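You operate a simulated robot arm through the tools that you are given. There is no shell and no other tool. Be economical: measure what you need, move in short steps, check, and stop when the job is done.

Carry out the task below with a simulated robot arm. There is one attempt and no reset: what you move stays moved.

Task
Fetch the round brush and stand it on top of the white tube on the top of the long green bench. Stack the 10 MM green box from the top of the small steel table on top of the 12 MM green box. Fetch the black rubber block from the top of the wide steel bench and set it on the shelf under the small steel table. Switch the red switch off. Close the green locker door. Take the short brass bar from the top of the long workbench and leave it on the side shelf. Put two of the steel nuts from the top of the long workbench on the top of the long green bench. Any order will do. Set down upright: round brush, black rubber block.

Only the result counts: the job must be done as asked and must still hold three seconds after the hand-in. Knocking over, shifting, dropping, spilling or breaking anything else fails it.

Robot
A 5-joint arm with a three-finger gripper on a trunk, on a base that drives. Base frame: it is fixed to the floor where the robot stands at the start and does not move with it; the origin is under the middle of the robot, x ahead of it, y to its left, z up; the surface under the hand at the start is at about z = 820. Readings come in mm, rad, newtons and seconds.
With the tool pointing down near the work surface it reaches from about 200 to 620 mm from the robot's upright axis, wherever it stands. Its first joint turns from -2.897 to 2.897 rad. Places, roughly: black rubber block (6x6x8 cm) [-300, 800, 900]; green box [500, 500, 750]; green locker door [-5200, -1700, 900]; red switch [-1900, -3800, 1300]; round brush (3x3x18 cm) [700, -100, 900]; shelf under the small steel table [500, 400, 200]; short brass bar (9x3x4 cm) [-4500, 900, 900]; side shelf [-5600, -100, 700]; steel nut (3x3x2 cm) [-3900, 1000, 900]; top of the long green bench [-2500, -1900, 800]; white tube (7x7x15 cm) [-1500, -2000, 900]. The tool tilts only in the upright plane through the base axis and itself; it spins freely about its own axis. Payload 1.37 kg.
The TCP is the grasp point between the finger pads, 16 mm short of the fingertips. In the tool frame z runs along the fingers and y along their closing line. Largest opening 101 mm; the body of the gripper starts 82 mm behind the TCP.
Orientation is told as [roll, pitch, yaw] about the base's x, y, z axes, in that order, counted from this pose: with the fingers straight down and closing along the base's y, the tool's x points along the base's -x, its y along +y and its z along -z.

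Tools
- The arm moves only by the tool step_arm. Its argument "motion" is a list of rows, each a list of 7 numbers: the opening in per cent of the stroke, from 0 (shut) to 100 (fully open), then the shift along the tool's x, y, z in mm, then the turn, a rotation vector about the tool's x, y, z in rad. In form: [[jaw, tx, ty, tz, wx, wy, wz], ...]. A call has 1 to 8 rows; each row is the pose to reach, as a shift and turn from the pose commanded when the call began, along the tool's axes at that moment. Each row takes 0.2 s and may step no farther than 50 mm and 0.15 rad from the row before; otherwise, or with a gripper value out of range, the whole call is refused. A pose out of reach is approached as far as the arm can. The call stops where the force on the tool passes 40 N (or 10 N more than at its start, if that is more) or the arm is blocked; 0.2 s more then pass. Each finger travels about 45 mm/s and halts on what it meets, pressing with about 26 N; the grip force reading is that of the motor and also rises with nothing between the fingers. The clock runs only during rows and for 0.2 s after the last one: add rows that repeat a pose to give the fingers time. The reply holds the time, the measured pose of the TCP, the force on the tool along the base axes, the opening and the grip force, in the units named above and with some noise, with the torque about the TCP (base axes, N m) and any sound that the robot's microphone picked up.
- Cameras (640 x 400 px; columns grow to the right, rows downward): "scene" is now at [-6.4, 229.2, 1355.8]; the picture's right is [0.71, -0.71, 0.00], its down [-0.55, -0.55, -0.63] and it looks along [0.45, 0.45, -0.77] (base axes); focal length 214 px, centre (320, 200). "wrist" rides on the gripper at [72, 20, -104] in the tool frame; the picture's right is [-0.26, 0.96, 0.00], its down [-0.76, -0.21, -0.62] and it looks along [-0.60, -0.16, 0.78] (tool axes); focal length 265 px, centre (320, 200). There is no depth. A picture from a camera that has moved, and an enlarged one, comes with that camera's place and axes in the base frame and with its lens.
- grab_frame(camera): a new picture of that camera. The clock stands still meanwhile.
- lift_body(by): slides the trunk up (or, below 0, down) by that many mm; the arm and the scene camera ride with it, the base frame stays. It gives what a move gives, with no picture.
- steer(legs): drives the robot by 1 to 6 legs, each [ahead, left, turn to the left] in mm, mm and rad, along the robot's own axes; the way and the turn of a leg run together, so that a leg with both is an arc; at most 1500 mm and 3.142 rad a leg. The arm and the cameras ride along, it lands a little off, and it stops where it bumps. It gives what a move gives.
- turn_head(pan, tilt): turns the head with the scene camera to pan (to the left, within 2.705 rad either way) and tilt (down, from -0.506 to 1.204), counted from straight ahead of the robot. It gives what a move gives.
- inspect(camera, box): a new picture of the part [left, top, right, bottom] of that camera's present view, enlarged. The clock stands still meanwhile.
- job_done(): hands the job in; it is judged then, once.

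Go step by step. Nothing tells you exact positions but the pictures and the camera data: compare them with the known pose of the tool, close in by small moves and look again before you grip or let go. The budget is 207 turns and 184 pictures, counting those below and the enlarged ones. Unless the task says otherwise, let go and move clear before handing in.

The tools are called after "Call:" as name(argument=value, ...) on one line, values as JSON. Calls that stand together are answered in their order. step_arm: Moves the arm, as the interface text tells. Its arguments: {"type":"object","properties":{"motion":{"type":"array"}},"required":["motion"]} The other tools are called the same way: lift_body (by) slides the trunk up or down; steer (legs) drives the base; turn_head (pan, tilt) turns the head that bears the scene camera; grab_frame (camera) takes a picture; inspect (camera, box) takes an enlarged picture of a part of a camera's view; job_done () hands the job in.

At the start:

```text
clock: 0.0
position: [420.1, 272.8, 1066.9]
tcp_rot: [0.001, -0.002, 0.0]
contact_force: [0.5, -0.4, -0.6]
moment: [0.01, 0.01, 0.0]
gripper_width: 100.5
grip_force: 0.1
trunk travel left (down, up): [-304.0, 286.0]
robot x, y, heading: [-0.3, 1.2, -0.003]
head pan, tilt: [0.784, 0.883]
```

scene: 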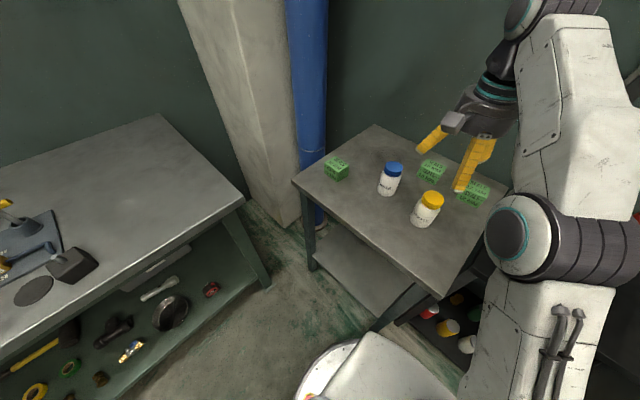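
wrist: 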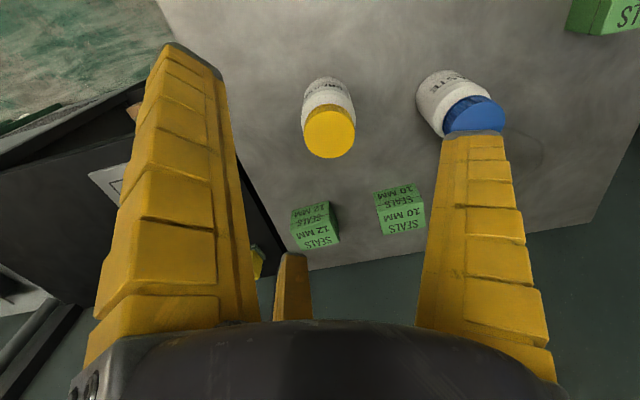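

I see three green boxes with two jars on the small steel table. I'll look closer at the labels first.

Call:
inspect(camera="wrist", box=[260, 150, 460, 275])

Call:
inspect(camera="scene", box=[300, 120, 500, 245])

```text
3.20 times, centred on (360, 212) of wrist
camera zoom: at [347.3, 293.2, 1170.3], right [0.26, 0.96, 0.0], down [0.75, -0.21, 0.62], along [0.6, -0.16, -0.78], focal length 849 px, centre (192, 160)
```

zoom: 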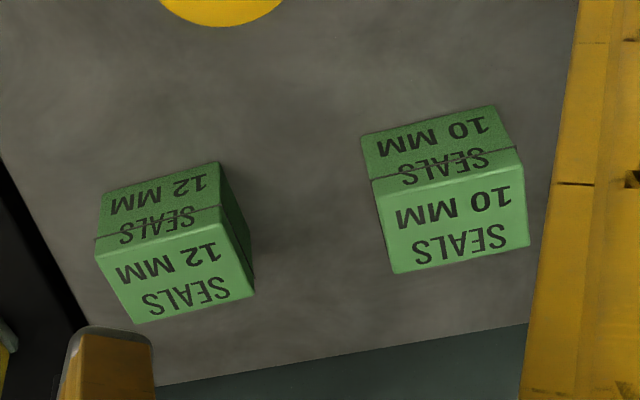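

```text
3.20 times, centred on (400, 182) of scene
camera zoom: at [-6.4, 229.2, 1355.8], right [0.71, -0.71, 0.0], down [-0.55, -0.55, -0.63], along [0.45, 0.45, -0.77], focal length 686 px, centre (64, 256)
```

zoom: 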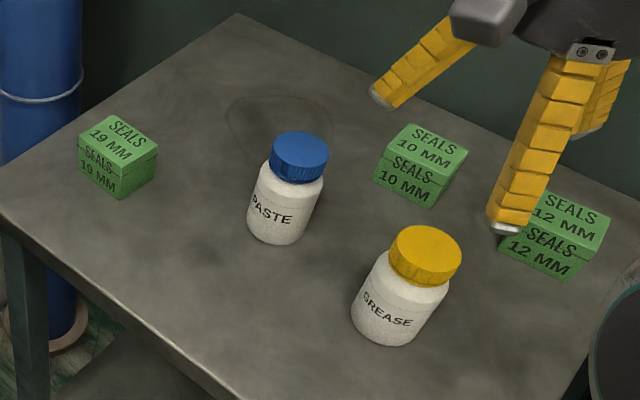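

The boxes triangulate to roughly 10 MM (637,341), 12 MM (637,207), top z≈875, about 60×65 mm and axis aligned. That's beyond reach from here, so I look around for free floor and the brush.

Call:
turn_head(pan=0.0, tilt=0.8)

Call:
grab_frame(camera="scene")

Call:
turn_head(pan=-0.9, tilt=0.7)

Call:
grab_frame(camera="scene")

Call:
turn_head(pan=1.9, tilt=0.7)

Call:
grab_frame(camera="scene")

Call:
turn_head(pan=0.5, tilt=1.2)

Call:
grab_frame(camera="scene")

```text
clock: 1.1
position: [420.8, 273.8, 1066.5]
tcp_rot: [0.0, -0.004, 0.001]
contact_force: [0.0, 1.1, 0.0]
moment: [-0.02, 0.0, -0.02]
gripper_width: 100.6
grip_force: 0.1
trunk travel left (down, up): [-304.0, 286.0]
robot x, y, heading: [2.9, 0.8, -0.001]
head pan, tilt: [0.0, 0.799]
```

```text
179 pictures are left
camera scene: at [20.1, 175.4, 1362.4], right [0.0, -1.0, 0.0], down [-0.72, 0.0, -0.7], along [0.7, 0.0, -0.72], focal length 214 px, centre (320, 200)
```

scene: 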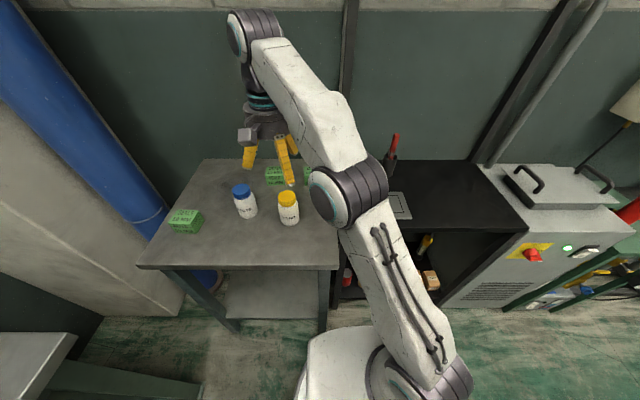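

```text
clock: 2.3
position: [420.3, 273.5, 1066.9]
tcp_rot: [0.003, -0.004, 0.001]
contact_force: [-0.8, 0.1, -0.3]
moment: [0.01, -0.02, 0.0]
gripper_width: 100.4
grip_force: 0.0
trunk travel left (down, up): [-304.0, 286.0]
robot x, y, heading: [-1.6, 0.7, -0.004]
head pan, tilt: [-0.901, 0.7]
```

```text
178 pictures are left
camera scene: at [-7.8, 108.8, 1370.6], right [-0.78, -0.62, 0.0], down [-0.4, 0.5, -0.76], along [0.48, -0.6, -0.64], focal length 214 px, centre (320, 200)
```

scene: 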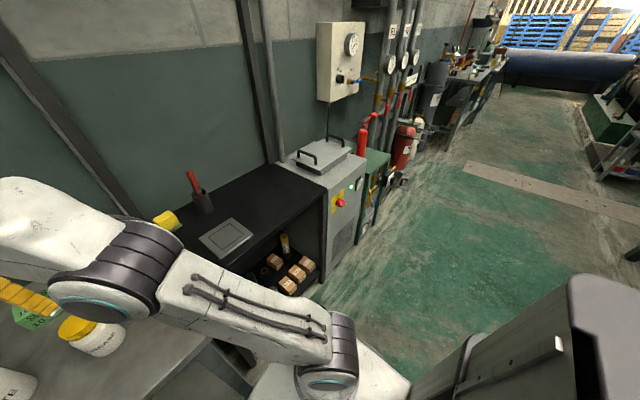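

```text
clock: 4.8
position: [419.9, 272.9, 1065.0]
tcp_rot: [0.002, -0.002, -0.001]
contact_force: [-0.2, 0.0, 0.3]
moment: [0.03, -0.05, 0.02]
gripper_width: 100.6
grip_force: 0.1
trunk travel left (down, up): [-304.0, 286.0]
robot x, y, heading: [-1.0, -1.2, 0.003]
head pan, tilt: [1.901, 0.7]
```

```text
177 pictures are left
camera scene: at [-88.1, 255.7, 1370.6], right [0.95, 0.32, 0.0], down [0.21, -0.61, -0.76], along [-0.25, 0.72, -0.64], focal length 214 px, centre (320, 200)
```

scene: 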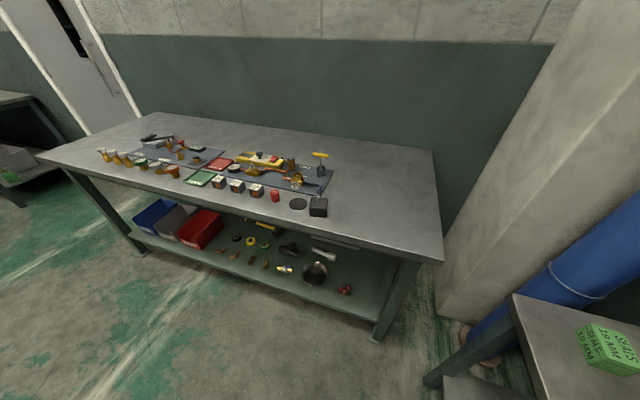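

```text
clock: 6.3
position: [420.5, 273.2, 1067.5]
tcp_rot: [0.003, -0.004, -0.002]
contact_force: [-1.0, -0.1, -0.8]
moment: [0.02, 0.0, -0.04]
gripper_width: 100.9
grip_force: 0.0
trunk travel left (down, up): [-304.0, 286.0]
robot x, y, heading: [0.8, 1.4, -0.002]
head pan, tilt: [0.499, 1.201]
```

```text
176 pictures are left
camera scene: at [-11.5, 202.1, 1334.7], right [0.48, -0.88, 0.0], down [-0.82, -0.45, -0.36], along [0.32, 0.17, -0.93], focal length 214 px, centre (320, 200)
```

scene: 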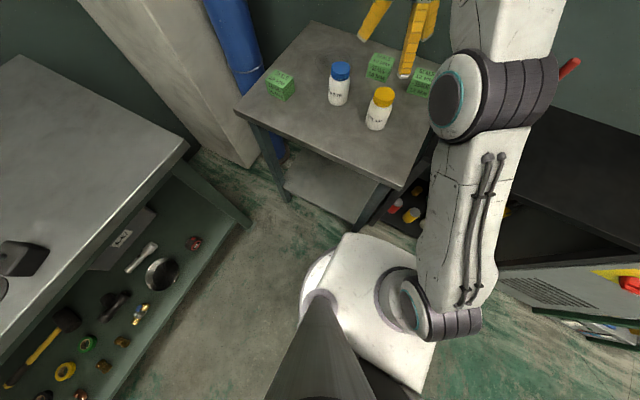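

I see the small table (front edge about x=297), a wide steel bench to the left at y≈680, and a black bench to the right. I'll slide left and slightly ahead so both boxes are within reach.

Call:
steer(legs=[[0, 275, 0], [30, 0, 0]])

Call:
turn_head(pan=0.0, tilt=0.9)

Call:
grab_frame(camera="scene")

Call:
grab_frame(camera="wrist")

```text
clock: 8.7
position: [451.2, 546.4, 1065.8]
tcp_rot: [0.001, -0.002, -0.001]
contact_force: [-0.1, 0.2, -0.2]
moment: [-0.01, 0.0, 0.04]
gripper_width: 100.8
grip_force: 0.0
trunk travel left (down, up): [-304.0, 286.0]
robot x, y, heading: [33.9, 273.2, -0.006]
head pan, tilt: [0.499, 1.201]
```

```text
clock: 9.6
position: [451.4, 547.4, 1066.8]
tcp_rot: [0.004, -0.003, -0.002]
contact_force: [0.7, 0.2, 0.8]
moment: [0.0, 0.0, 0.03]
gripper_width: 100.8
grip_force: 0.1
trunk travel left (down, up): [-304.0, 286.0]
robot x, y, heading: [33.0, 272.6, -0.003]
head pan, tilt: [0.0, 0.901]
```

```text
175 pictures are left
camera scene: at [45.5, 449.0, 1354.5], right [0.0, -1.0, 0.0], down [-0.78, 0.0, -0.62], along [0.62, 0.0, -0.78], focal length 214 px, centre (320, 200)
```

scene: 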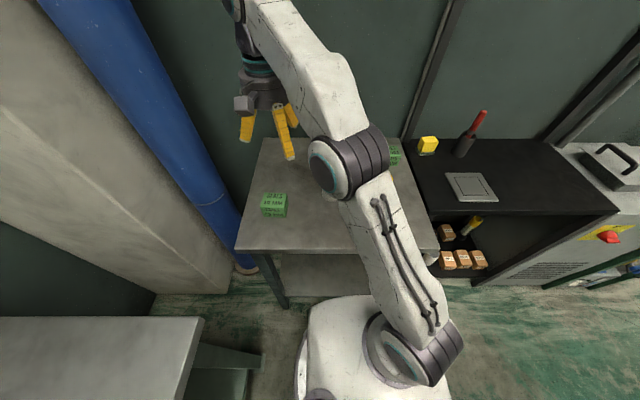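

```text
174 pictures are left
camera wrist: at [378.1, 566.3, 1170.3], right [0.27, 0.96, 0.0], down [0.75, -0.21, 0.62], along [0.6, -0.16, -0.78], focal length 265 px, centre (320, 200)
```

wrist: 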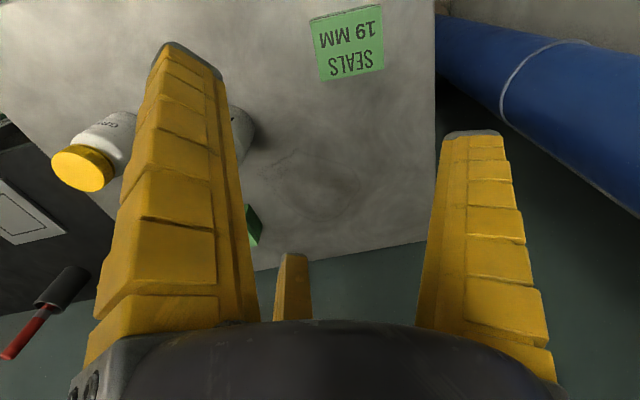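

The 19 MM box is left alone. I move the hand over the 10 MM box.

Call:
step_arm(motion=[[100, -31, -34, 0, 0, 0, 0], [100, -62, -68, 0, 0, 0, 0], [100, -93, -103, 0, 0, 0, 0], [100, -124, -137, 0, 0, 0, 0], [100, -155, -171, 0, 0, 0, 0], [100, -186, -206, 20, 0, 0, 0], [100, -186, -206, 50, 0, 0, 0]])

Call:
grab_frame(camera="wrist")

Call:
grab_frame(camera="scene")

```text
refused: row 6 steps farther than a row can; nothing moved
```

```text
173 pictures are left
camera wrist: at [378.1, 566.3, 1170.3], right [0.27, 0.96, 0.0], down [0.75, -0.21, 0.62], along [0.6, -0.16, -0.78], focal length 265 px, centre (320, 200)
```

wrist: 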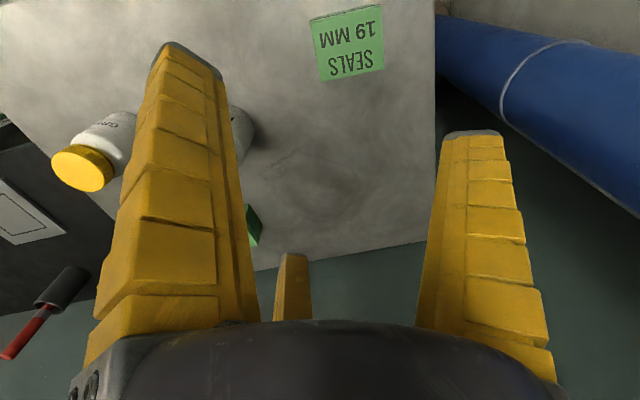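

```text
172 pictures are left
camera scene: at [45.5, 449.0, 1354.5], right [0.0, -1.0, 0.0], down [-0.78, 0.0, -0.62], along [0.62, 0.0, -0.78], focal length 214 px, centre (320, 200)
```

scene: 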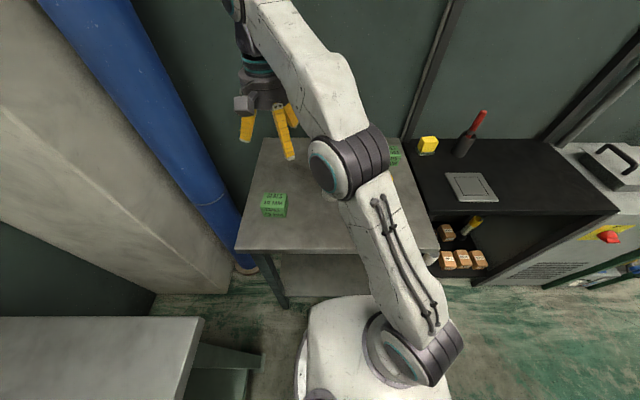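

One row stepped too far; I resend it with separate rows.

Call:
step_arm(motion=[[100, -31, -34, 0, 0, 0, 0], [100, -62, -68, 0, 0, 0, 0], [100, -93, -103, 0, 0, 0, 0], [100, -124, -137, 0, 0, 0, 0], [100, -155, -171, 0, 0, 0, 0], [100, -186, -206, 0, 0, 0, 0], [100, -186, -206, 40, 0, 0, 0]])

Call:
grab_frame(camera="wrist")

Call:
grab_frame(camera="scene")

```text
clock: 11.2
position: [581.2, 346.7, 1015.6]
tcp_rot: [0.0, -0.005, 0.0]
contact_force: [-0.1, -0.5, 0.6]
moment: [-0.01, -0.05, 0.01]
gripper_width: 100.9
grip_force: 0.0
out of reach, approached as far as the arm can: row 1, 2, 3, 4, 5, 6, 7
trunk travel left (down, up): [-304.0, 286.0]
robot x, y, heading: [30.9, 270.9, 0.002]
head pan, tilt: [0.0, 0.901]
```

```text
171 pictures are left
camera wrist: at [508.6, 366.5, 1119.2], right [0.27, 0.96, 0.0], down [0.75, -0.21, 0.62], along [0.6, -0.16, -0.78], focal length 265 px, centre (320, 200)
```

wrist: 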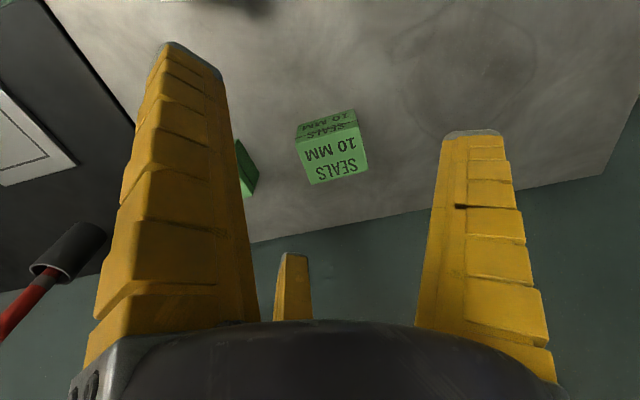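

```text
170 pictures are left
camera scene: at [44.5, 449.3, 1354.5], right [0.0, -1.0, 0.0], down [-0.78, 0.0, -0.62], along [0.62, 0.0, -0.78], focal length 214 px, centre (320, 200)
```

scene: 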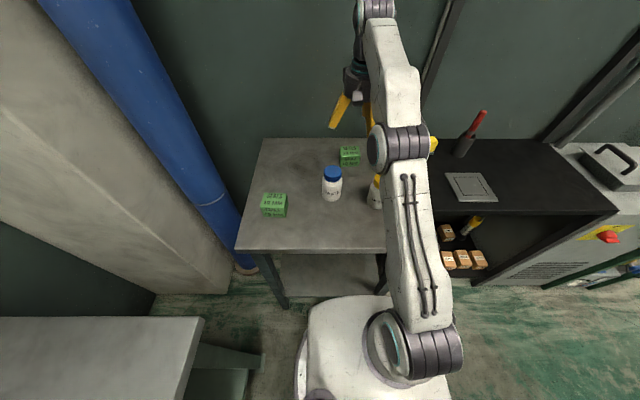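

The full extension is limited at this height. I'll raise the trunk so the arm works lower relative to its shoulder, then extend again.

Call:
lift_body(by=120)

Call:
step_arm(motion=[[100, 0, -3, 40, 0, 0, 0], [100, 0, -6, 80, 0, 0, 0], [100, 0, -6, 120, 0, 0, 0]])

```text
clock: 12.7
position: [581.9, 347.1, 1135.4]
tcp_rot: [0.0, -0.004, -0.002]
contact_force: [-0.1, 0.2, 0.9]
moment: [0.03, 0.01, 0.0]
gripper_width: 100.4
grip_force: 0.1
trunk travel left (down, up): [-424.0, 166.0]
robot x, y, heading: [28.8, 273.6, -0.004]
head pan, tilt: [0.0, 0.901]
```

```text
clock: 13.5
position: [583.6, 339.8, 1014.8]
tcp_rot: [0.0, -0.004, -0.002]
contact_force: [0.2, -0.5, -0.6]
moment: [0.01, -0.01, -0.03]
gripper_width: 100.6
grip_force: 0.0
trunk travel left (down, up): [-424.0, 166.0]
robot x, y, heading: [30.4, 270.4, -0.005]
head pan, tilt: [0.0, 0.901]
```

Call:
step_arm(motion=[[100, -27, 1, 0, 0, 0, 0], [100, -54, 1, 0, 0, 0, 0]])

Call:
grab_frame(camera="wrist")

```text
clock: 14.1
position: [636.1, 341.6, 1013.7]
tcp_rot: [-0.002, -0.003, -0.002]
contact_force: [-0.3, 0.2, -0.1]
moment: [-0.03, 0.02, 0.04]
gripper_width: 100.9
grip_force: 0.1
trunk travel left (down, up): [-424.0, 166.0]
robot x, y, heading: [29.4, 274.1, -0.004]
head pan, tilt: [0.0, 0.901]
```

```text
169 pictures are left
camera wrist: at [564.0, 361.3, 1118.9], right [0.27, 0.96, 0.0], down [0.75, -0.21, 0.62], along [0.6, -0.17, -0.78], focal length 265 px, centre (320, 200)
```

wrist: 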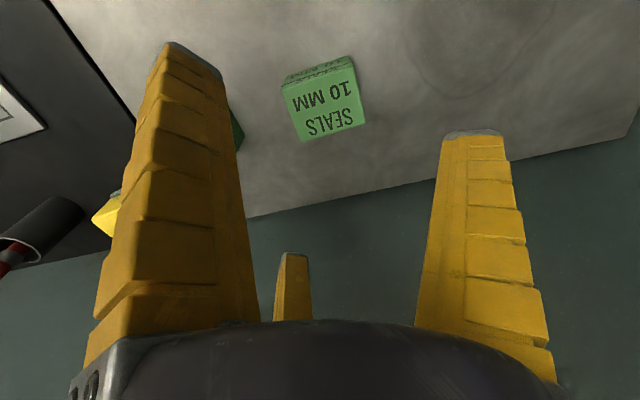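

Hand is centred over the 10 MM box (box ≈(643,342)). I lower with arm then trunk.

Call:
step_arm(motion=[[100, -4, 0, 20, 0, 0, 0], [100, -5, 0, 55, 0, 0, 0]])

Call:
lift_body(by=-60)

Call:
grab_frame(camera="wrist")

Call:
turn_head(pan=-0.05, tilt=0.65)

Call:
inspect(camera="scene", box=[240, 150, 440, 275])

```text
clock: 14.7
position: [640.5, 341.0, 960.5]
tcp_rot: [0.0, -0.002, -0.002]
contact_force: [0.7, 0.4, 0.1]
moment: [0.02, -0.02, 0.02]
gripper_width: 100.5
grip_force: 0.0
trunk travel left (down, up): [-424.0, 166.0]
robot x, y, heading: [32.2, 270.8, -0.001]
head pan, tilt: [0.0, 0.901]
```

```text
clock: 15.7
position: [640.9, 341.1, 899.9]
tcp_rot: [-0.001, -0.004, 0.0]
contact_force: [-0.3, 0.0, 0.9]
moment: [0.02, -0.02, 0.01]
gripper_width: 100.8
grip_force: 0.2
trunk travel left (down, up): [-364.0, 226.0]
robot x, y, heading: [34.1, 276.8, -0.002]
head pan, tilt: [0.0, 0.901]
```

```text
168 pictures are left
camera wrist: at [568.1, 361.6, 1004.6], right [0.27, 0.96, 0.0], down [0.75, -0.21, 0.62], along [0.6, -0.16, -0.78], focal length 265 px, centre (320, 200)
```

wrist: 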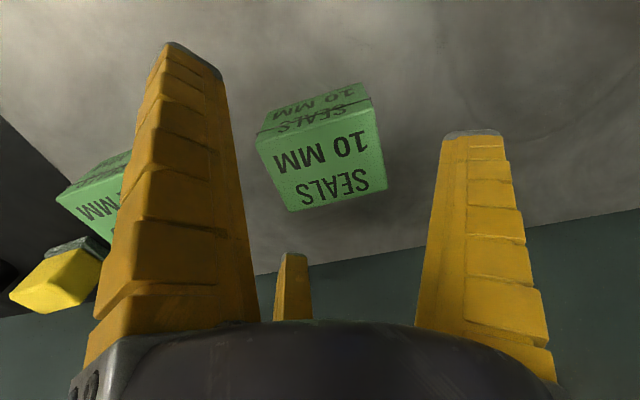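

```text
clock: 16.5
position: [640.4, 341.0, 900.0]
tcp_rot: [0.002, -0.003, -0.001]
contact_force: [-0.3, 0.2, -0.2]
moment: [-0.03, 0.01, 0.02]
gripper_width: 100.5
grip_force: 0.1
trunk travel left (down, up): [-364.0, 226.0]
robot x, y, heading: [29.0, 273.7, -0.006]
head pan, tilt: [-0.051, 0.649]
```

```text
3.20 times, centred on (340, 212) of scene
camera zoom: at [56.7, 444.5, 1434.9], right [-0.05, -1.0, 0.0], down [-0.6, 0.03, -0.8], along [0.8, -0.04, -0.61], focal length 686 px, centre (256, 160)
```

zoom: 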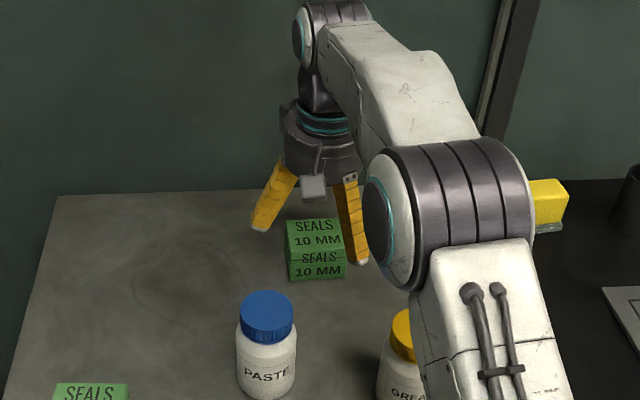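

Call:
step_arm(motion=[[100, -2, 2, 25, 0, 0, 0], [100, -2, 2, 45, 0, 0, 0]])

Call:
grab_frame(camera="wrist")

Call:
inspect(camera="scene", box=[300, 190, 380, 240])

```text
clock: 17.1
position: [642.7, 343.0, 855.9]
tcp_rot: [0.0, -0.003, -0.002]
contact_force: [0.0, -0.9, 0.0]
moment: [0.01, 0.03, 0.0]
gripper_width: 100.5
grip_force: 0.0
trunk travel left (down, up): [-364.0, 226.0]
robot x, y, heading: [31.2, 270.8, 0.002]
head pan, tilt: [-0.051, 0.649]
```

```text
166 pictures are left
camera wrist: at [570.6, 363.5, 959.8], right [0.27, 0.96, 0.0], down [0.75, -0.21, 0.62], along [0.6, -0.16, -0.78], focal length 265 px, centre (320, 200)
```

wrist: 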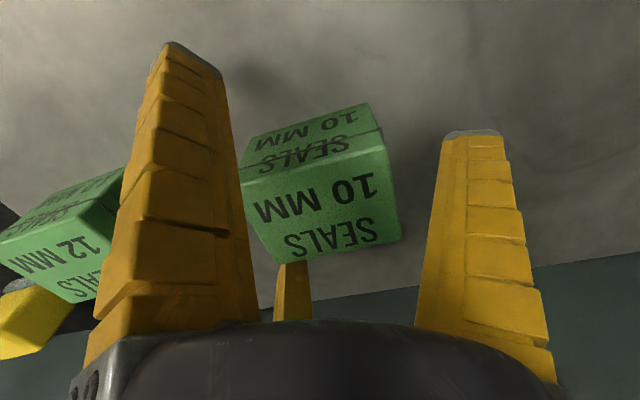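

```text
8.00 times, centred on (340, 215) of scene
camera zoom: at [56.9, 444.5, 1435.0], right [-0.05, -1.0, 0.0], down [-0.6, 0.03, -0.8], along [0.8, -0.04, -0.6], focal length 1716 px, centre (160, 80)
```

zoom: 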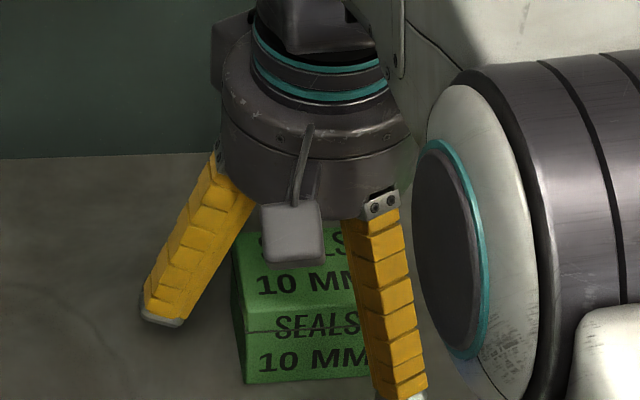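

Call:
step_arm(motion=[[0, 0, 0, 0, 0, 0, 0], [0, 0, 0, 0, 0, 0, 0], [0, 0, 0, 0, 0, 0, 0], [0, 0, 0, 0, 0, 0, 0]])

Call:
grab_frame(camera="wrist")

```text
clock: 18.1
position: [642.9, 343.7, 857.0]
tcp_rot: [0.001, -0.003, -0.003]
contact_force: [-0.2, -0.3, -1.0]
moment: [-0.05, 0.02, 0.05]
gripper_width: 64.4
grip_force: 25.9
trunk travel left (down, up): [-364.0, 226.0]
robot x, y, heading: [25.7, 273.5, -0.002]
head pan, tilt: [-0.051, 0.649]
```

```text
164 pictures are left
camera wrist: at [570.4, 363.4, 960.1], right [0.27, 0.96, 0.0], down [0.75, -0.21, 0.62], along [0.6, -0.16, -0.78], focal length 265 px, centre (320, 200)
```

wrist: 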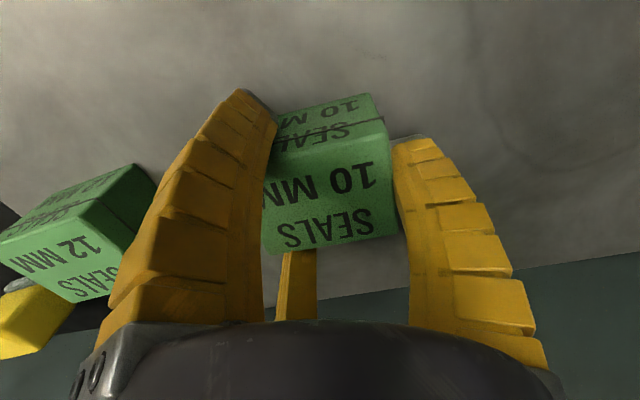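

Gripped (64 mm). I lift with the trunk and then look at the 12 MM box.

Call:
lift_body(by=100)

Call:
grab_frame(camera="wrist")

```text
clock: 19.4
position: [643.5, 342.2, 955.3]
tcp_rot: [-0.001, -0.004, -0.003]
contact_force: [0.7, 0.2, -1.2]
moment: [0.0, 0.0, -0.01]
gripper_width: 64.4
grip_force: 26.2
trunk travel left (down, up): [-464.0, 126.0]
robot x, y, heading: [33.1, 274.8, -0.001]
head pan, tilt: [-0.051, 0.649]
```

```text
163 pictures are left
camera wrist: at [570.6, 363.5, 1060.0], right [0.27, 0.96, 0.0], down [0.75, -0.21, 0.62], along [0.6, -0.16, -0.78], focal length 265 px, centre (320, 200)
```

wrist: 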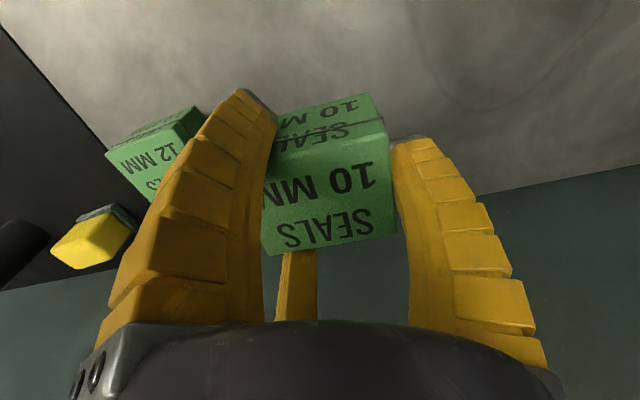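

Call:
inspect(camera="wrist", box=[80, 80, 240, 180])

```text
4.00 times, centred on (160, 130) of wrist
camera zoom: at [570.6, 363.5, 1060.0], right [0.27, 0.96, 0.0], down [0.75, -0.21, 0.62], along [0.6, -0.16, -0.78], focal length 1062 px, centre (960, 480)
```

zoom: 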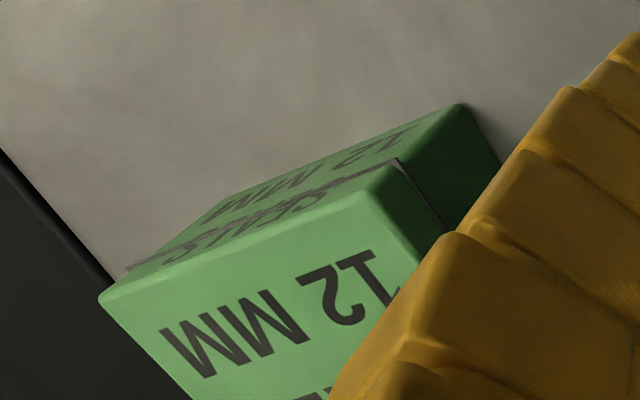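

Both boxes share x≈643; the 12 MM box centre is y≈210. I carry the box across.

Call:
step_arm(motion=[[0, 0, -45, 0, 0, 0, 0], [0, 0, -90, 0, 0, 0, 0], [0, 0, -133, 0, 0, 0, 0], [0, 0, -133, 0, 0, 0, 0]])

Call:
grab_frame(camera="wrist")

Call:
grab_frame(camera="scene")

```text
clock: 20.4
position: [643.7, 210.7, 957.4]
tcp_rot: [-0.002, -0.002, -0.001]
contact_force: [0.5, -0.9, 0.2]
moment: [-0.01, -0.03, 0.03]
gripper_width: 64.1
grip_force: 26.5
trunk travel left (down, up): [-464.0, 126.0]
robot x, y, heading: [30.4, 270.9, -0.002]
head pan, tilt: [-0.051, 0.649]
```

```text
161 pictures are left
camera wrist: at [570.5, 230.4, 1061.0], right [0.27, 0.96, 0.0], down [0.75, -0.21, 0.62], along [0.6, -0.16, -0.78], focal length 265 px, centre (320, 200)
```

wrist: 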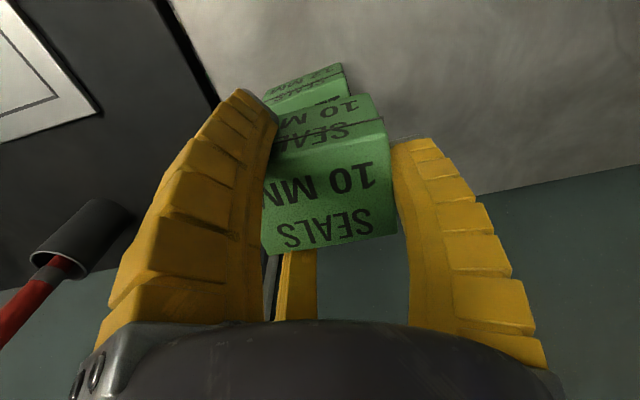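

```text
160 pictures are left
camera scene: at [56.8, 444.4, 1535.0], right [-0.05, -1.0, 0.0], down [-0.6, 0.03, -0.8], along [0.8, -0.04, -0.6], focal length 214 px, centre (320, 200)
```

scene: 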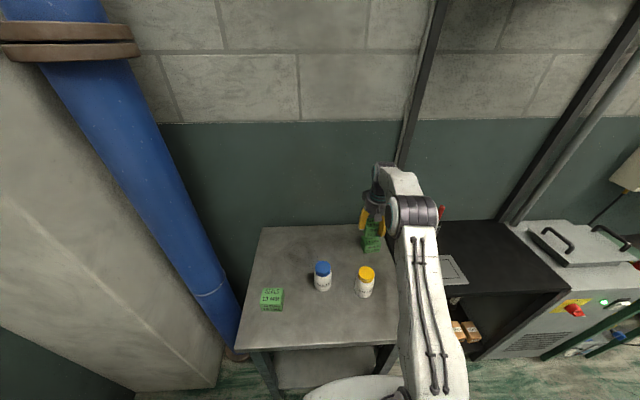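

Call:
lift_body(by=-33)

Call:
inspect(camera="wrist", box=[200, 20, 440, 270])

Call:
inspect(camera="scene", box=[335, 200, 415, 250])

```text
clock: 21.2
position: [643.2, 210.1, 923.8]
tcp_rot: [0.002, -0.004, -0.002]
contact_force: [-0.1, 0.3, -1.0]
moment: [-0.03, -0.01, 0.03]
gripper_width: 64.1
grip_force: 25.8
trunk travel left (down, up): [-431.0, 159.0]
robot x, y, heading: [29.0, 274.6, -0.001]
head pan, tilt: [-0.051, 0.649]
```

```text
1.60 times, centred on (320, 145) of wrist
camera zoom: at [570.5, 230.5, 1028.1], right [0.27, 0.96, 0.0], down [0.75, -0.21, 0.62], along [0.6, -0.17, -0.78], focal length 425 px, centre (320, 288)
```

zoom: 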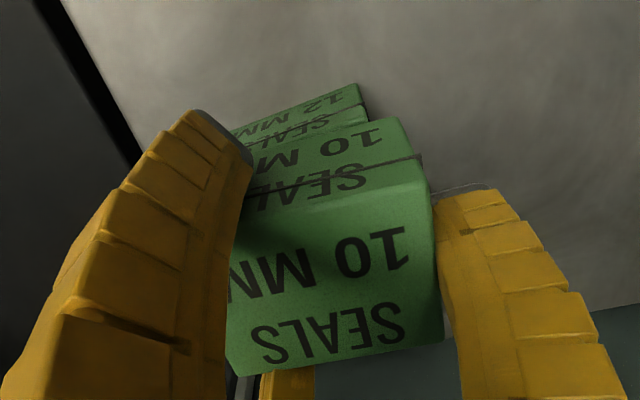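

```text
8.00 times, centred on (375, 225) of scene
camera zoom: at [56.7, 444.4, 1502.0], right [-0.05, -1.0, 0.0], down [-0.6, 0.03, -0.8], along [0.8, -0.04, -0.6], focal length 1716 px, centre (-120, 0)
```

zoom: 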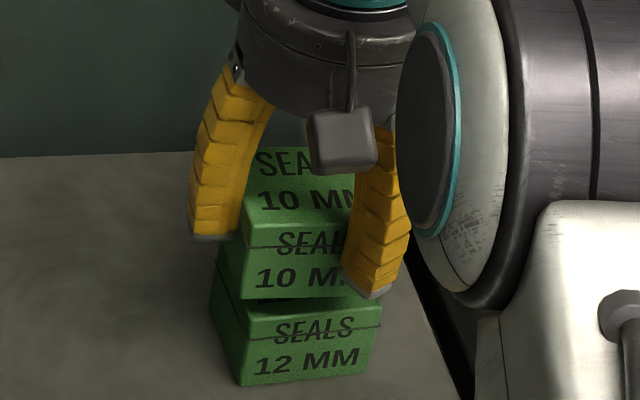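

Call:
step_arm(motion=[[0, 0, 0, 4, 0, 0, 0], [0, 0, 0, 8, 0, 0, 0], [0, 0, 0, 11, 0, 0, 0]])

Call:
inspect(camera="scene", box=[335, 200, 415, 250])

```text
clock: 22.0
position: [643.1, 210.2, 913.7]
tcp_rot: [0.001, -0.004, -0.001]
contact_force: [-0.5, 0.0, -0.7]
moment: [-0.01, 0.01, 0.01]
gripper_width: 64.3
grip_force: 25.7
trunk travel left (down, up): [-431.0, 159.0]
robot x, y, heading: [30.4, 272.6, 0.002]
head pan, tilt: [-0.051, 0.649]
```

```text
8.00 times, centred on (375, 225) of scene
camera zoom: at [56.8, 444.5, 1502.0], right [-0.05, -1.0, 0.0], down [-0.6, 0.03, -0.8], along [0.8, -0.04, -0.6], focal length 1716 px, centre (-120, 0)
```

zoom: 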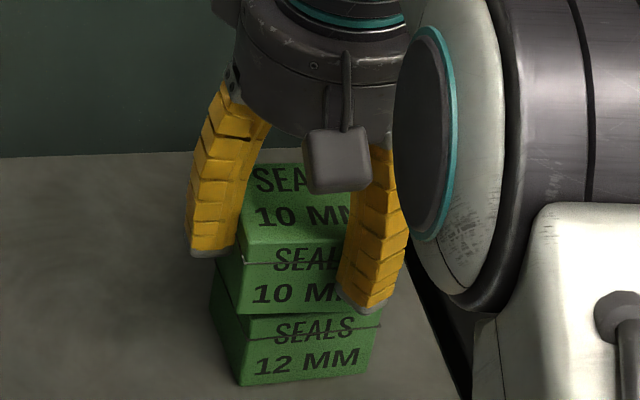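

Call:
step_arm(motion=[[0, 0, 0, 2, 0, 0, 0], [0, 0, 0, 4, 0, 0, 0]])

Call:
inspect(camera="wrist", box=[200, 20, 440, 170])

```text
clock: 22.6
position: [642.8, 210.4, 907.5]
tcp_rot: [0.0, -0.003, -0.002]
contact_force: [-0.6, 0.0, -0.1]
moment: [0.01, 0.03, 0.02]
gripper_width: 63.6
grip_force: 26.2
trunk travel left (down, up): [-431.0, 159.0]
robot x, y, heading: [28.2, 270.6, -0.001]
head pan, tilt: [-0.051, 0.649]
```

```text
2.67 times, centred on (320, 95) of wrist
camera zoom: at [570.6, 230.5, 1013.2], right [0.27, 0.96, 0.0], down [0.75, -0.21, 0.62], along [0.6, -0.17, -0.78], focal length 708 px, centre (320, 480)
```

zoom: 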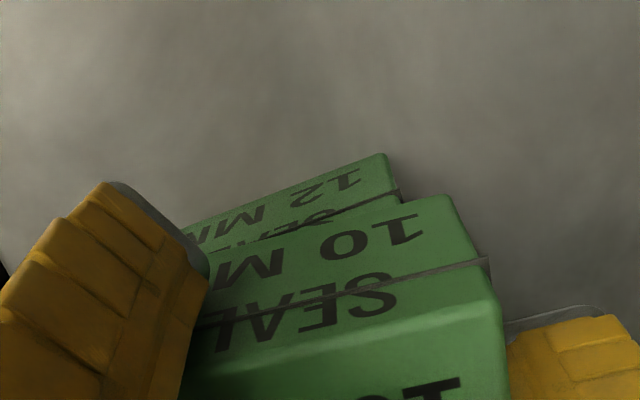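

The held box sits about 7 mm to +y of the lower one; I correct that and keep lowering.

Call:
step_arm(motion=[[0, 0, 0, -3, 0, 0, 0], [0, 0, -6, -3, 0, 0, 0], [0, 0, -6, 0, 0, 0, 0], [0, 0, -6, 2, 0, 0, 0]])

Call:
step_arm(motion=[[0, 0, 0, 2, 0, 0, 0], [0, 0, 0, 2, 0, 0, 0]])

Call:
inspect(camera="wrist", box=[200, 20, 440, 170])

```text
clock: 23.6
position: [642.8, 204.4, 906.8]
tcp_rot: [0.001, -0.003, -0.001]
contact_force: [0.1, -0.7, -0.4]
moment: [-0.01, 0.03, 0.0]
gripper_width: 63.8
grip_force: 26.1
trunk travel left (down, up): [-431.0, 159.0]
robot x, y, heading: [32.0, 272.4, 0.002]
head pan, tilt: [-0.051, 0.649]
```

```text
clock: 24.2
position: [643.2, 203.1, 905.3]
tcp_rot: [-0.001, -0.004, -0.002]
contact_force: [-0.1, -0.3, 4.2]
moment: [-0.1, 0.0, -0.07]
gripper_width: 64.0
grip_force: 26.3
trunk travel left (down, up): [-431.0, 159.0]
robot x, y, heading: [30.7, 276.5, -0.008]
head pan, tilt: [-0.051, 0.649]
```

```text
2.67 times, centred on (320, 95) of wrist
camera zoom: at [570.1, 224.7, 1009.8], right [0.27, 0.96, 0.0], down [0.75, -0.21, 0.62], along [0.6, -0.17, -0.78], focal length 708 px, centre (320, 480)
```

zoom: 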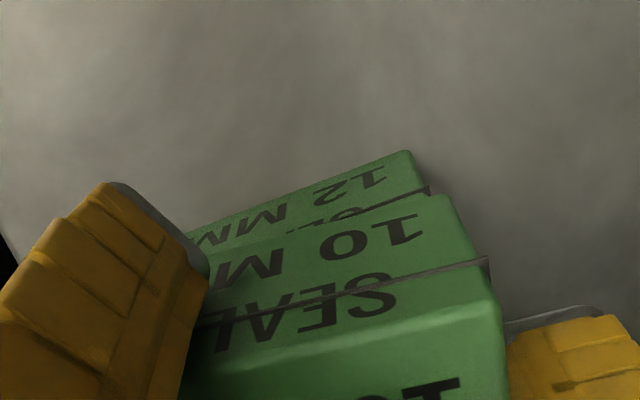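

Contact felt and aligned. I release and lift away.

Call:
step_arm(motion=[[100, 0, 0, 0, 0, 0, 0], [100, 0, 0, 0, 0, 0, 0], [100, 0, 0, 0, 0, 0, 0]])

Call:
lift_body(by=110)

Call:
grab_frame(camera="wrist")

Call:
inspect(camera="scene", box=[320, 180, 640, 380])

```text
clock: 25.0
position: [643.7, 205.1, 904.2]
tcp_rot: [0.001, -0.004, -0.002]
contact_force: [0.1, 0.0, -0.4]
moment: [0.02, 0.02, -0.02]
gripper_width: 100.5
grip_force: 0.1
trunk travel left (down, up): [-431.0, 159.0]
robot x, y, heading: [31.1, 277.2, 0.001]
head pan, tilt: [-0.051, 0.649]
```

```text
clock: 26.4
position: [643.6, 204.8, 1014.5]
tcp_rot: [-0.002, -0.005, -0.003]
contact_force: [-0.5, -0.5, -0.1]
moment: [0.0, -0.03, 0.01]
gripper_width: 100.7
grip_force: 0.1
trunk travel left (down, up): [-541.0, 49.0]
robot x, y, heading: [30.9, 271.6, -0.006]
head pan, tilt: [-0.051, 0.649]
```

```text
154 pictures are left
camera wrist: at [570.5, 224.7, 1118.9], right [0.27, 0.96, 0.0], down [0.75, -0.21, 0.62], along [0.6, -0.17, -0.78], focal length 265 px, centre (320, 200)
```

wrist: 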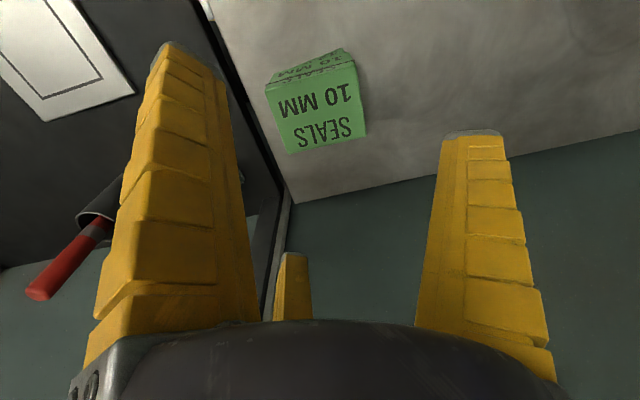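

```text
2.00 times, centred on (480, 280) of scene
camera zoom: at [56.9, 444.5, 1612.0], right [-0.05, -1.0, 0.0], down [-0.6, 0.03, -0.8], along [0.8, -0.04, -0.6], focal length 429 px, centre (0, 40)
```

zoom: 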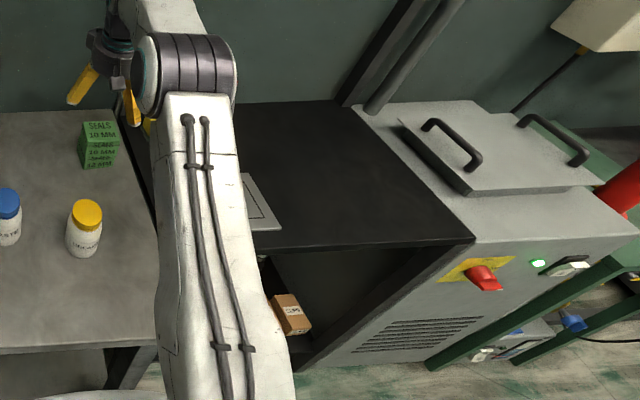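

Stack stands. Next, the rubber block: retract the arm, back off and turn to the wide steel bench.

Call:
step_arm(motion=[[100, 45, 15, 0, 0, 0, 0], [100, 90, 30, 0, 0, 0, 0], [100, 135, 45, 0, 0, 0, 0], [100, 180, 60, 0, 0, 0, 0], [100, 220, 70, 0, 0, 0, 0]])

Call:
steer(legs=[[-300, 0, 0], [0, 0, 1.571]])

Call:
turn_head(pan=0.0, tilt=0.9)

Call:
grab_frame(camera="scene")

Call:
grab_frame(camera="wrist")

```text
clock: 27.6
position: [424.0, 273.7, 1013.7]
tcp_rot: [0.001, -0.005, -0.002]
contact_force: [-0.5, 0.2, -1.6]
moment: [-0.01, 0.0, -0.01]
gripper_width: 100.7
grip_force: 0.1
trunk travel left (down, up): [-541.0, 49.0]
robot x, y, heading: [27.7, 274.6, 0.001]
head pan, tilt: [-0.051, 0.649]
```

```text
clock: 33.5
position: [-272.7, 667.0, 1013.9]
tcp_rot: [0.0, -0.004, 1.577]
contact_force: [-0.2, 0.8, -0.1]
moment: [0.02, -0.04, -0.07]
gripper_width: 100.7
grip_force: 0.0
trunk travel left (down, up): [-541.0, 49.0]
robot x, y, heading: [-271.0, 272.4, 1.574]
head pan, tilt: [-0.051, 0.649]
```

```text
clock: 34.3
position: [-272.8, 667.2, 1014.4]
tcp_rot: [-0.001, -0.004, 1.578]
contact_force: [1.0, 0.0, 0.1]
moment: [-0.01, 0.01, 0.01]
gripper_width: 100.8
grip_force: 0.1
trunk travel left (down, up): [-541.0, 49.0]
robot x, y, heading: [-263.1, 272.9, 1.576]
head pan, tilt: [0.0, 0.901]
```

```text
152 pictures are left
camera scene: at [-445.7, 287.6, 1591.6], right [1.0, 0.01, 0.0], down [0.01, -0.78, -0.62], along [0.0, 0.62, -0.78], focal length 214 px, centre (320, 200)
```

scene: 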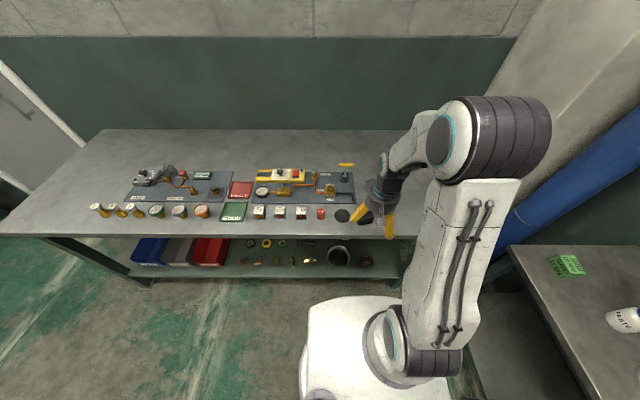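

```text
151 pictures are left
camera wrist: at [-292.4, 594.7, 1118.1], right [-0.97, 0.26, 0.0], down [0.2, 0.76, 0.62], along [0.16, 0.6, -0.78], focal length 265 px, centre (320, 200)
```

wrist: 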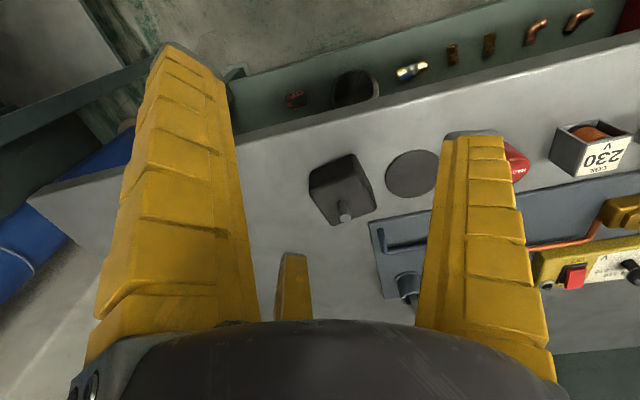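

Call:
inspect(camera="wrist", box=[280, 130, 440, 230])

Call:
turn_head(pan=-0.4, tilt=0.9)

Call:
grab_frame(camera="scene")

```text
4.00 times, centred on (360, 180) of wrist
camera zoom: at [-292.4, 594.7, 1118.1], right [-0.97, 0.26, 0.0], down [0.2, 0.76, 0.62], along [0.16, 0.6, -0.78], focal length 1062 px, centre (160, 280)
```

zoom: 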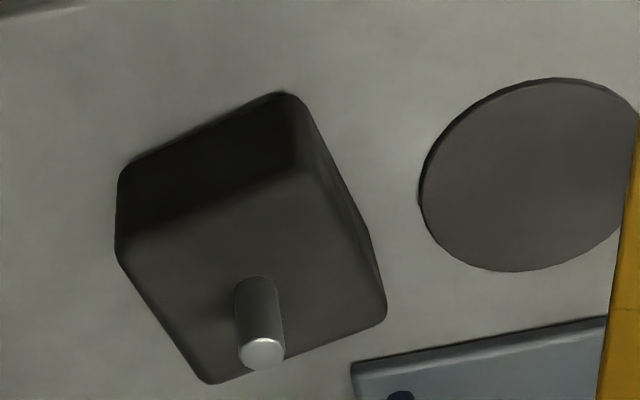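

```text
clock: 35.1
position: [-273.0, 667.0, 1013.8]
tcp_rot: [-0.001, -0.005, 1.577]
contact_force: [-0.5, 0.9, 0.1]
moment: [-0.01, -0.01, -0.01]
gripper_width: 100.7
grip_force: 0.1
trunk travel left (down, up): [-541.0, 49.0]
robot x, y, heading: [-264.7, 271.8, 1.578]
head pan, tilt: [-0.4, 0.901]
```

```text
149 pictures are left
camera scene: at [-416.3, 281.8, 1591.5], right [0.92, -0.38, 0.0], down [-0.3, -0.72, -0.62], along [0.24, 0.57, -0.78], focal length 214 px, centre (320, 200)
```

scene: 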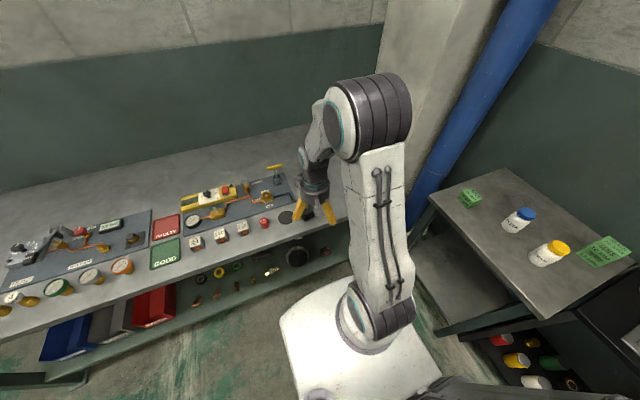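

The block is at about (-272,757), body top z≈915 on a bench at ≈855, turned about 0.28 rad, with a stud on top. I move over it, spinning the gripper to match.

Call:
step_arm(motion=[[100, -30, 0, 0, 0, 0, -0.14], [100, -60, 0, 0, 0, 0, -0.28], [100, -89, 0, 0, 0, 0, -0.28], [100, -89, 0, 40, 0, 0, -0.28]])

Call:
grab_frame(camera="wrist")

Call:
inspect(camera="scene", box=[230, 140, 390, 240])

```text
clock: 36.1
position: [-272.8, 757.8, 972.9]
tcp_rot: [0.0, -0.004, 1.859]
contact_force: [-0.7, -0.4, -0.1]
moment: [-0.03, 0.0, -0.02]
gripper_width: 100.3
grip_force: 0.1
trunk travel left (down, up): [-541.0, 49.0]
robot x, y, heading: [-267.5, 271.7, 1.581]
head pan, tilt: [-0.4, 0.901]
```

```text
148 pictures are left
camera wrist: at [-272.3, 682.4, 1077.8], right [-1.0, -0.02, 0.0], down [-0.02, 0.78, 0.62], along [-0.01, 0.62, -0.78], focal length 265 px, centre (320, 200)
```

wrist: 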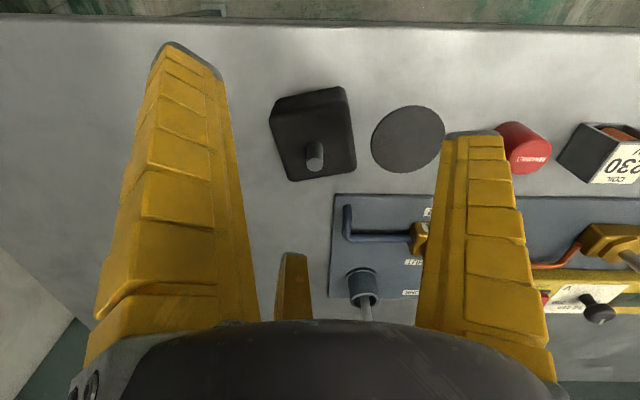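

```text
4.00 times, centred on (310, 190) of scene
camera zoom: at [-416.3, 282.4, 1591.5], right [0.92, -0.38, 0.0], down [-0.3, -0.72, -0.62], along [0.24, 0.57, -0.78], focal length 858 px, centre (360, 240)
```

zoom: 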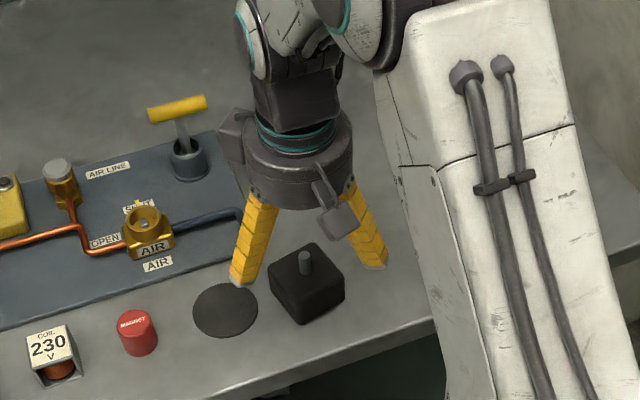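

Call:
step_arm(motion=[[100, -4, -3, 30, 0, 0, 0], [100, -4, -3, 60, 0, 0, 0], [100, -4, -3, 87, 0, 0, 0]])

Call:
grab_frame(camera="wrist")

Call:
inspect(camera="scene", box=[230, 140, 390, 240])

```text
clock: 36.9
position: [-272.9, 760.8, 886.6]
tcp_rot: [-0.001, -0.002, 1.857]
contact_force: [0.1, -0.3, -0.1]
moment: [-0.02, -0.01, -0.01]
gripper_width: 100.4
grip_force: 0.1
trunk travel left (down, up): [-541.0, 49.0]
robot x, y, heading: [-267.3, 270.6, 1.581]
head pan, tilt: [-0.4, 0.901]
```

```text
146 pictures are left
camera wrist: at [-271.5, 685.8, 991.0], right [-1.0, -0.02, 0.0], down [-0.02, 0.78, 0.62], along [-0.01, 0.62, -0.78], focal length 265 px, centre (320, 200)
```

wrist: 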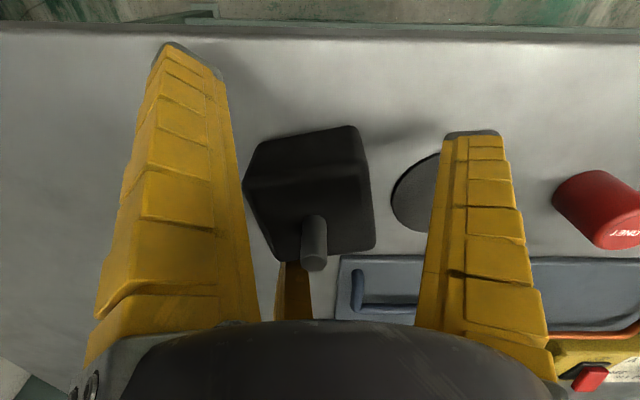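

```text
4.00 times, centred on (310, 190) of scene
camera zoom: at [-416.3, 282.2, 1591.5], right [0.92, -0.38, 0.0], down [-0.3, -0.72, -0.62], along [0.24, 0.57, -0.78], focal length 858 px, centre (360, 240)
```

zoom: 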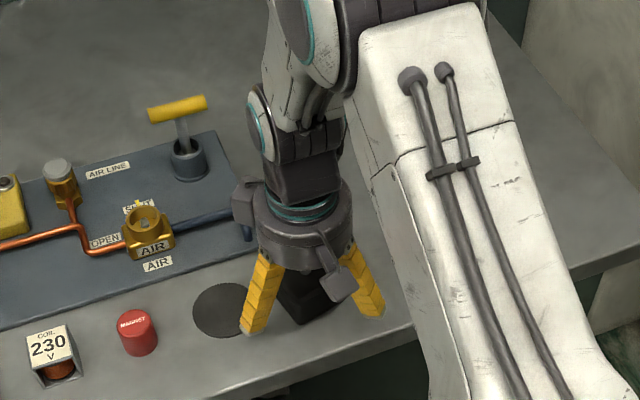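

Aligned around the block. I close and lift.

Call:
step_arm(motion=[[0, 0, 0, 0, 0, 0, 0], [0, 0, 0, 0, 0, 0, 0], [0, 0, 0, 0, 0, 0, 0], [0, 0, 0, 0, 0, 0, 0]])

Call:
step_arm(motion=[[0, 0, 0, -40, 0, 0, 0], [0, 0, 0, -80, 0, 0, 0], [0, 0, 0, -120, 0, 0, 0]])

Call:
grab_frame(camera="wrist")

```text
clock: 37.9
position: [-272.9, 760.1, 886.5]
tcp_rot: [-0.002, -0.003, 1.856]
contact_force: [3.0, 1.2, 0.9]
moment: [0.2, -0.18, -0.06]
gripper_width: 69.7
grip_force: 25.0
trunk travel left (down, up): [-541.0, 49.0]
robot x, y, heading: [-267.9, 272.7, 1.579]
head pan, tilt: [-0.4, 0.901]
```

```text
clock: 38.7
position: [-272.0, 759.9, 1006.3]
tcp_rot: [0.0, -0.002, 1.857]
contact_force: [0.0, -1.1, -3.3]
moment: [0.02, -0.02, 0.0]
gripper_width: 69.5
grip_force: 25.8
trunk travel left (down, up): [-541.0, 49.0]
robot x, y, heading: [-266.9, 272.6, 1.576]
head pan, tilt: [-0.4, 0.901]
```

```text
144 pictures are left
camera wrist: at [-270.9, 685.0, 1110.9], right [-1.0, -0.02, 0.0], down [-0.02, 0.78, 0.62], along [-0.01, 0.62, -0.78], focal length 265 px, centre (320, 200)
```

wrist: 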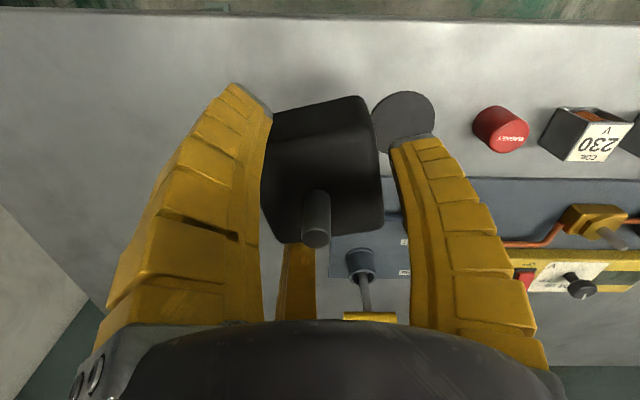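

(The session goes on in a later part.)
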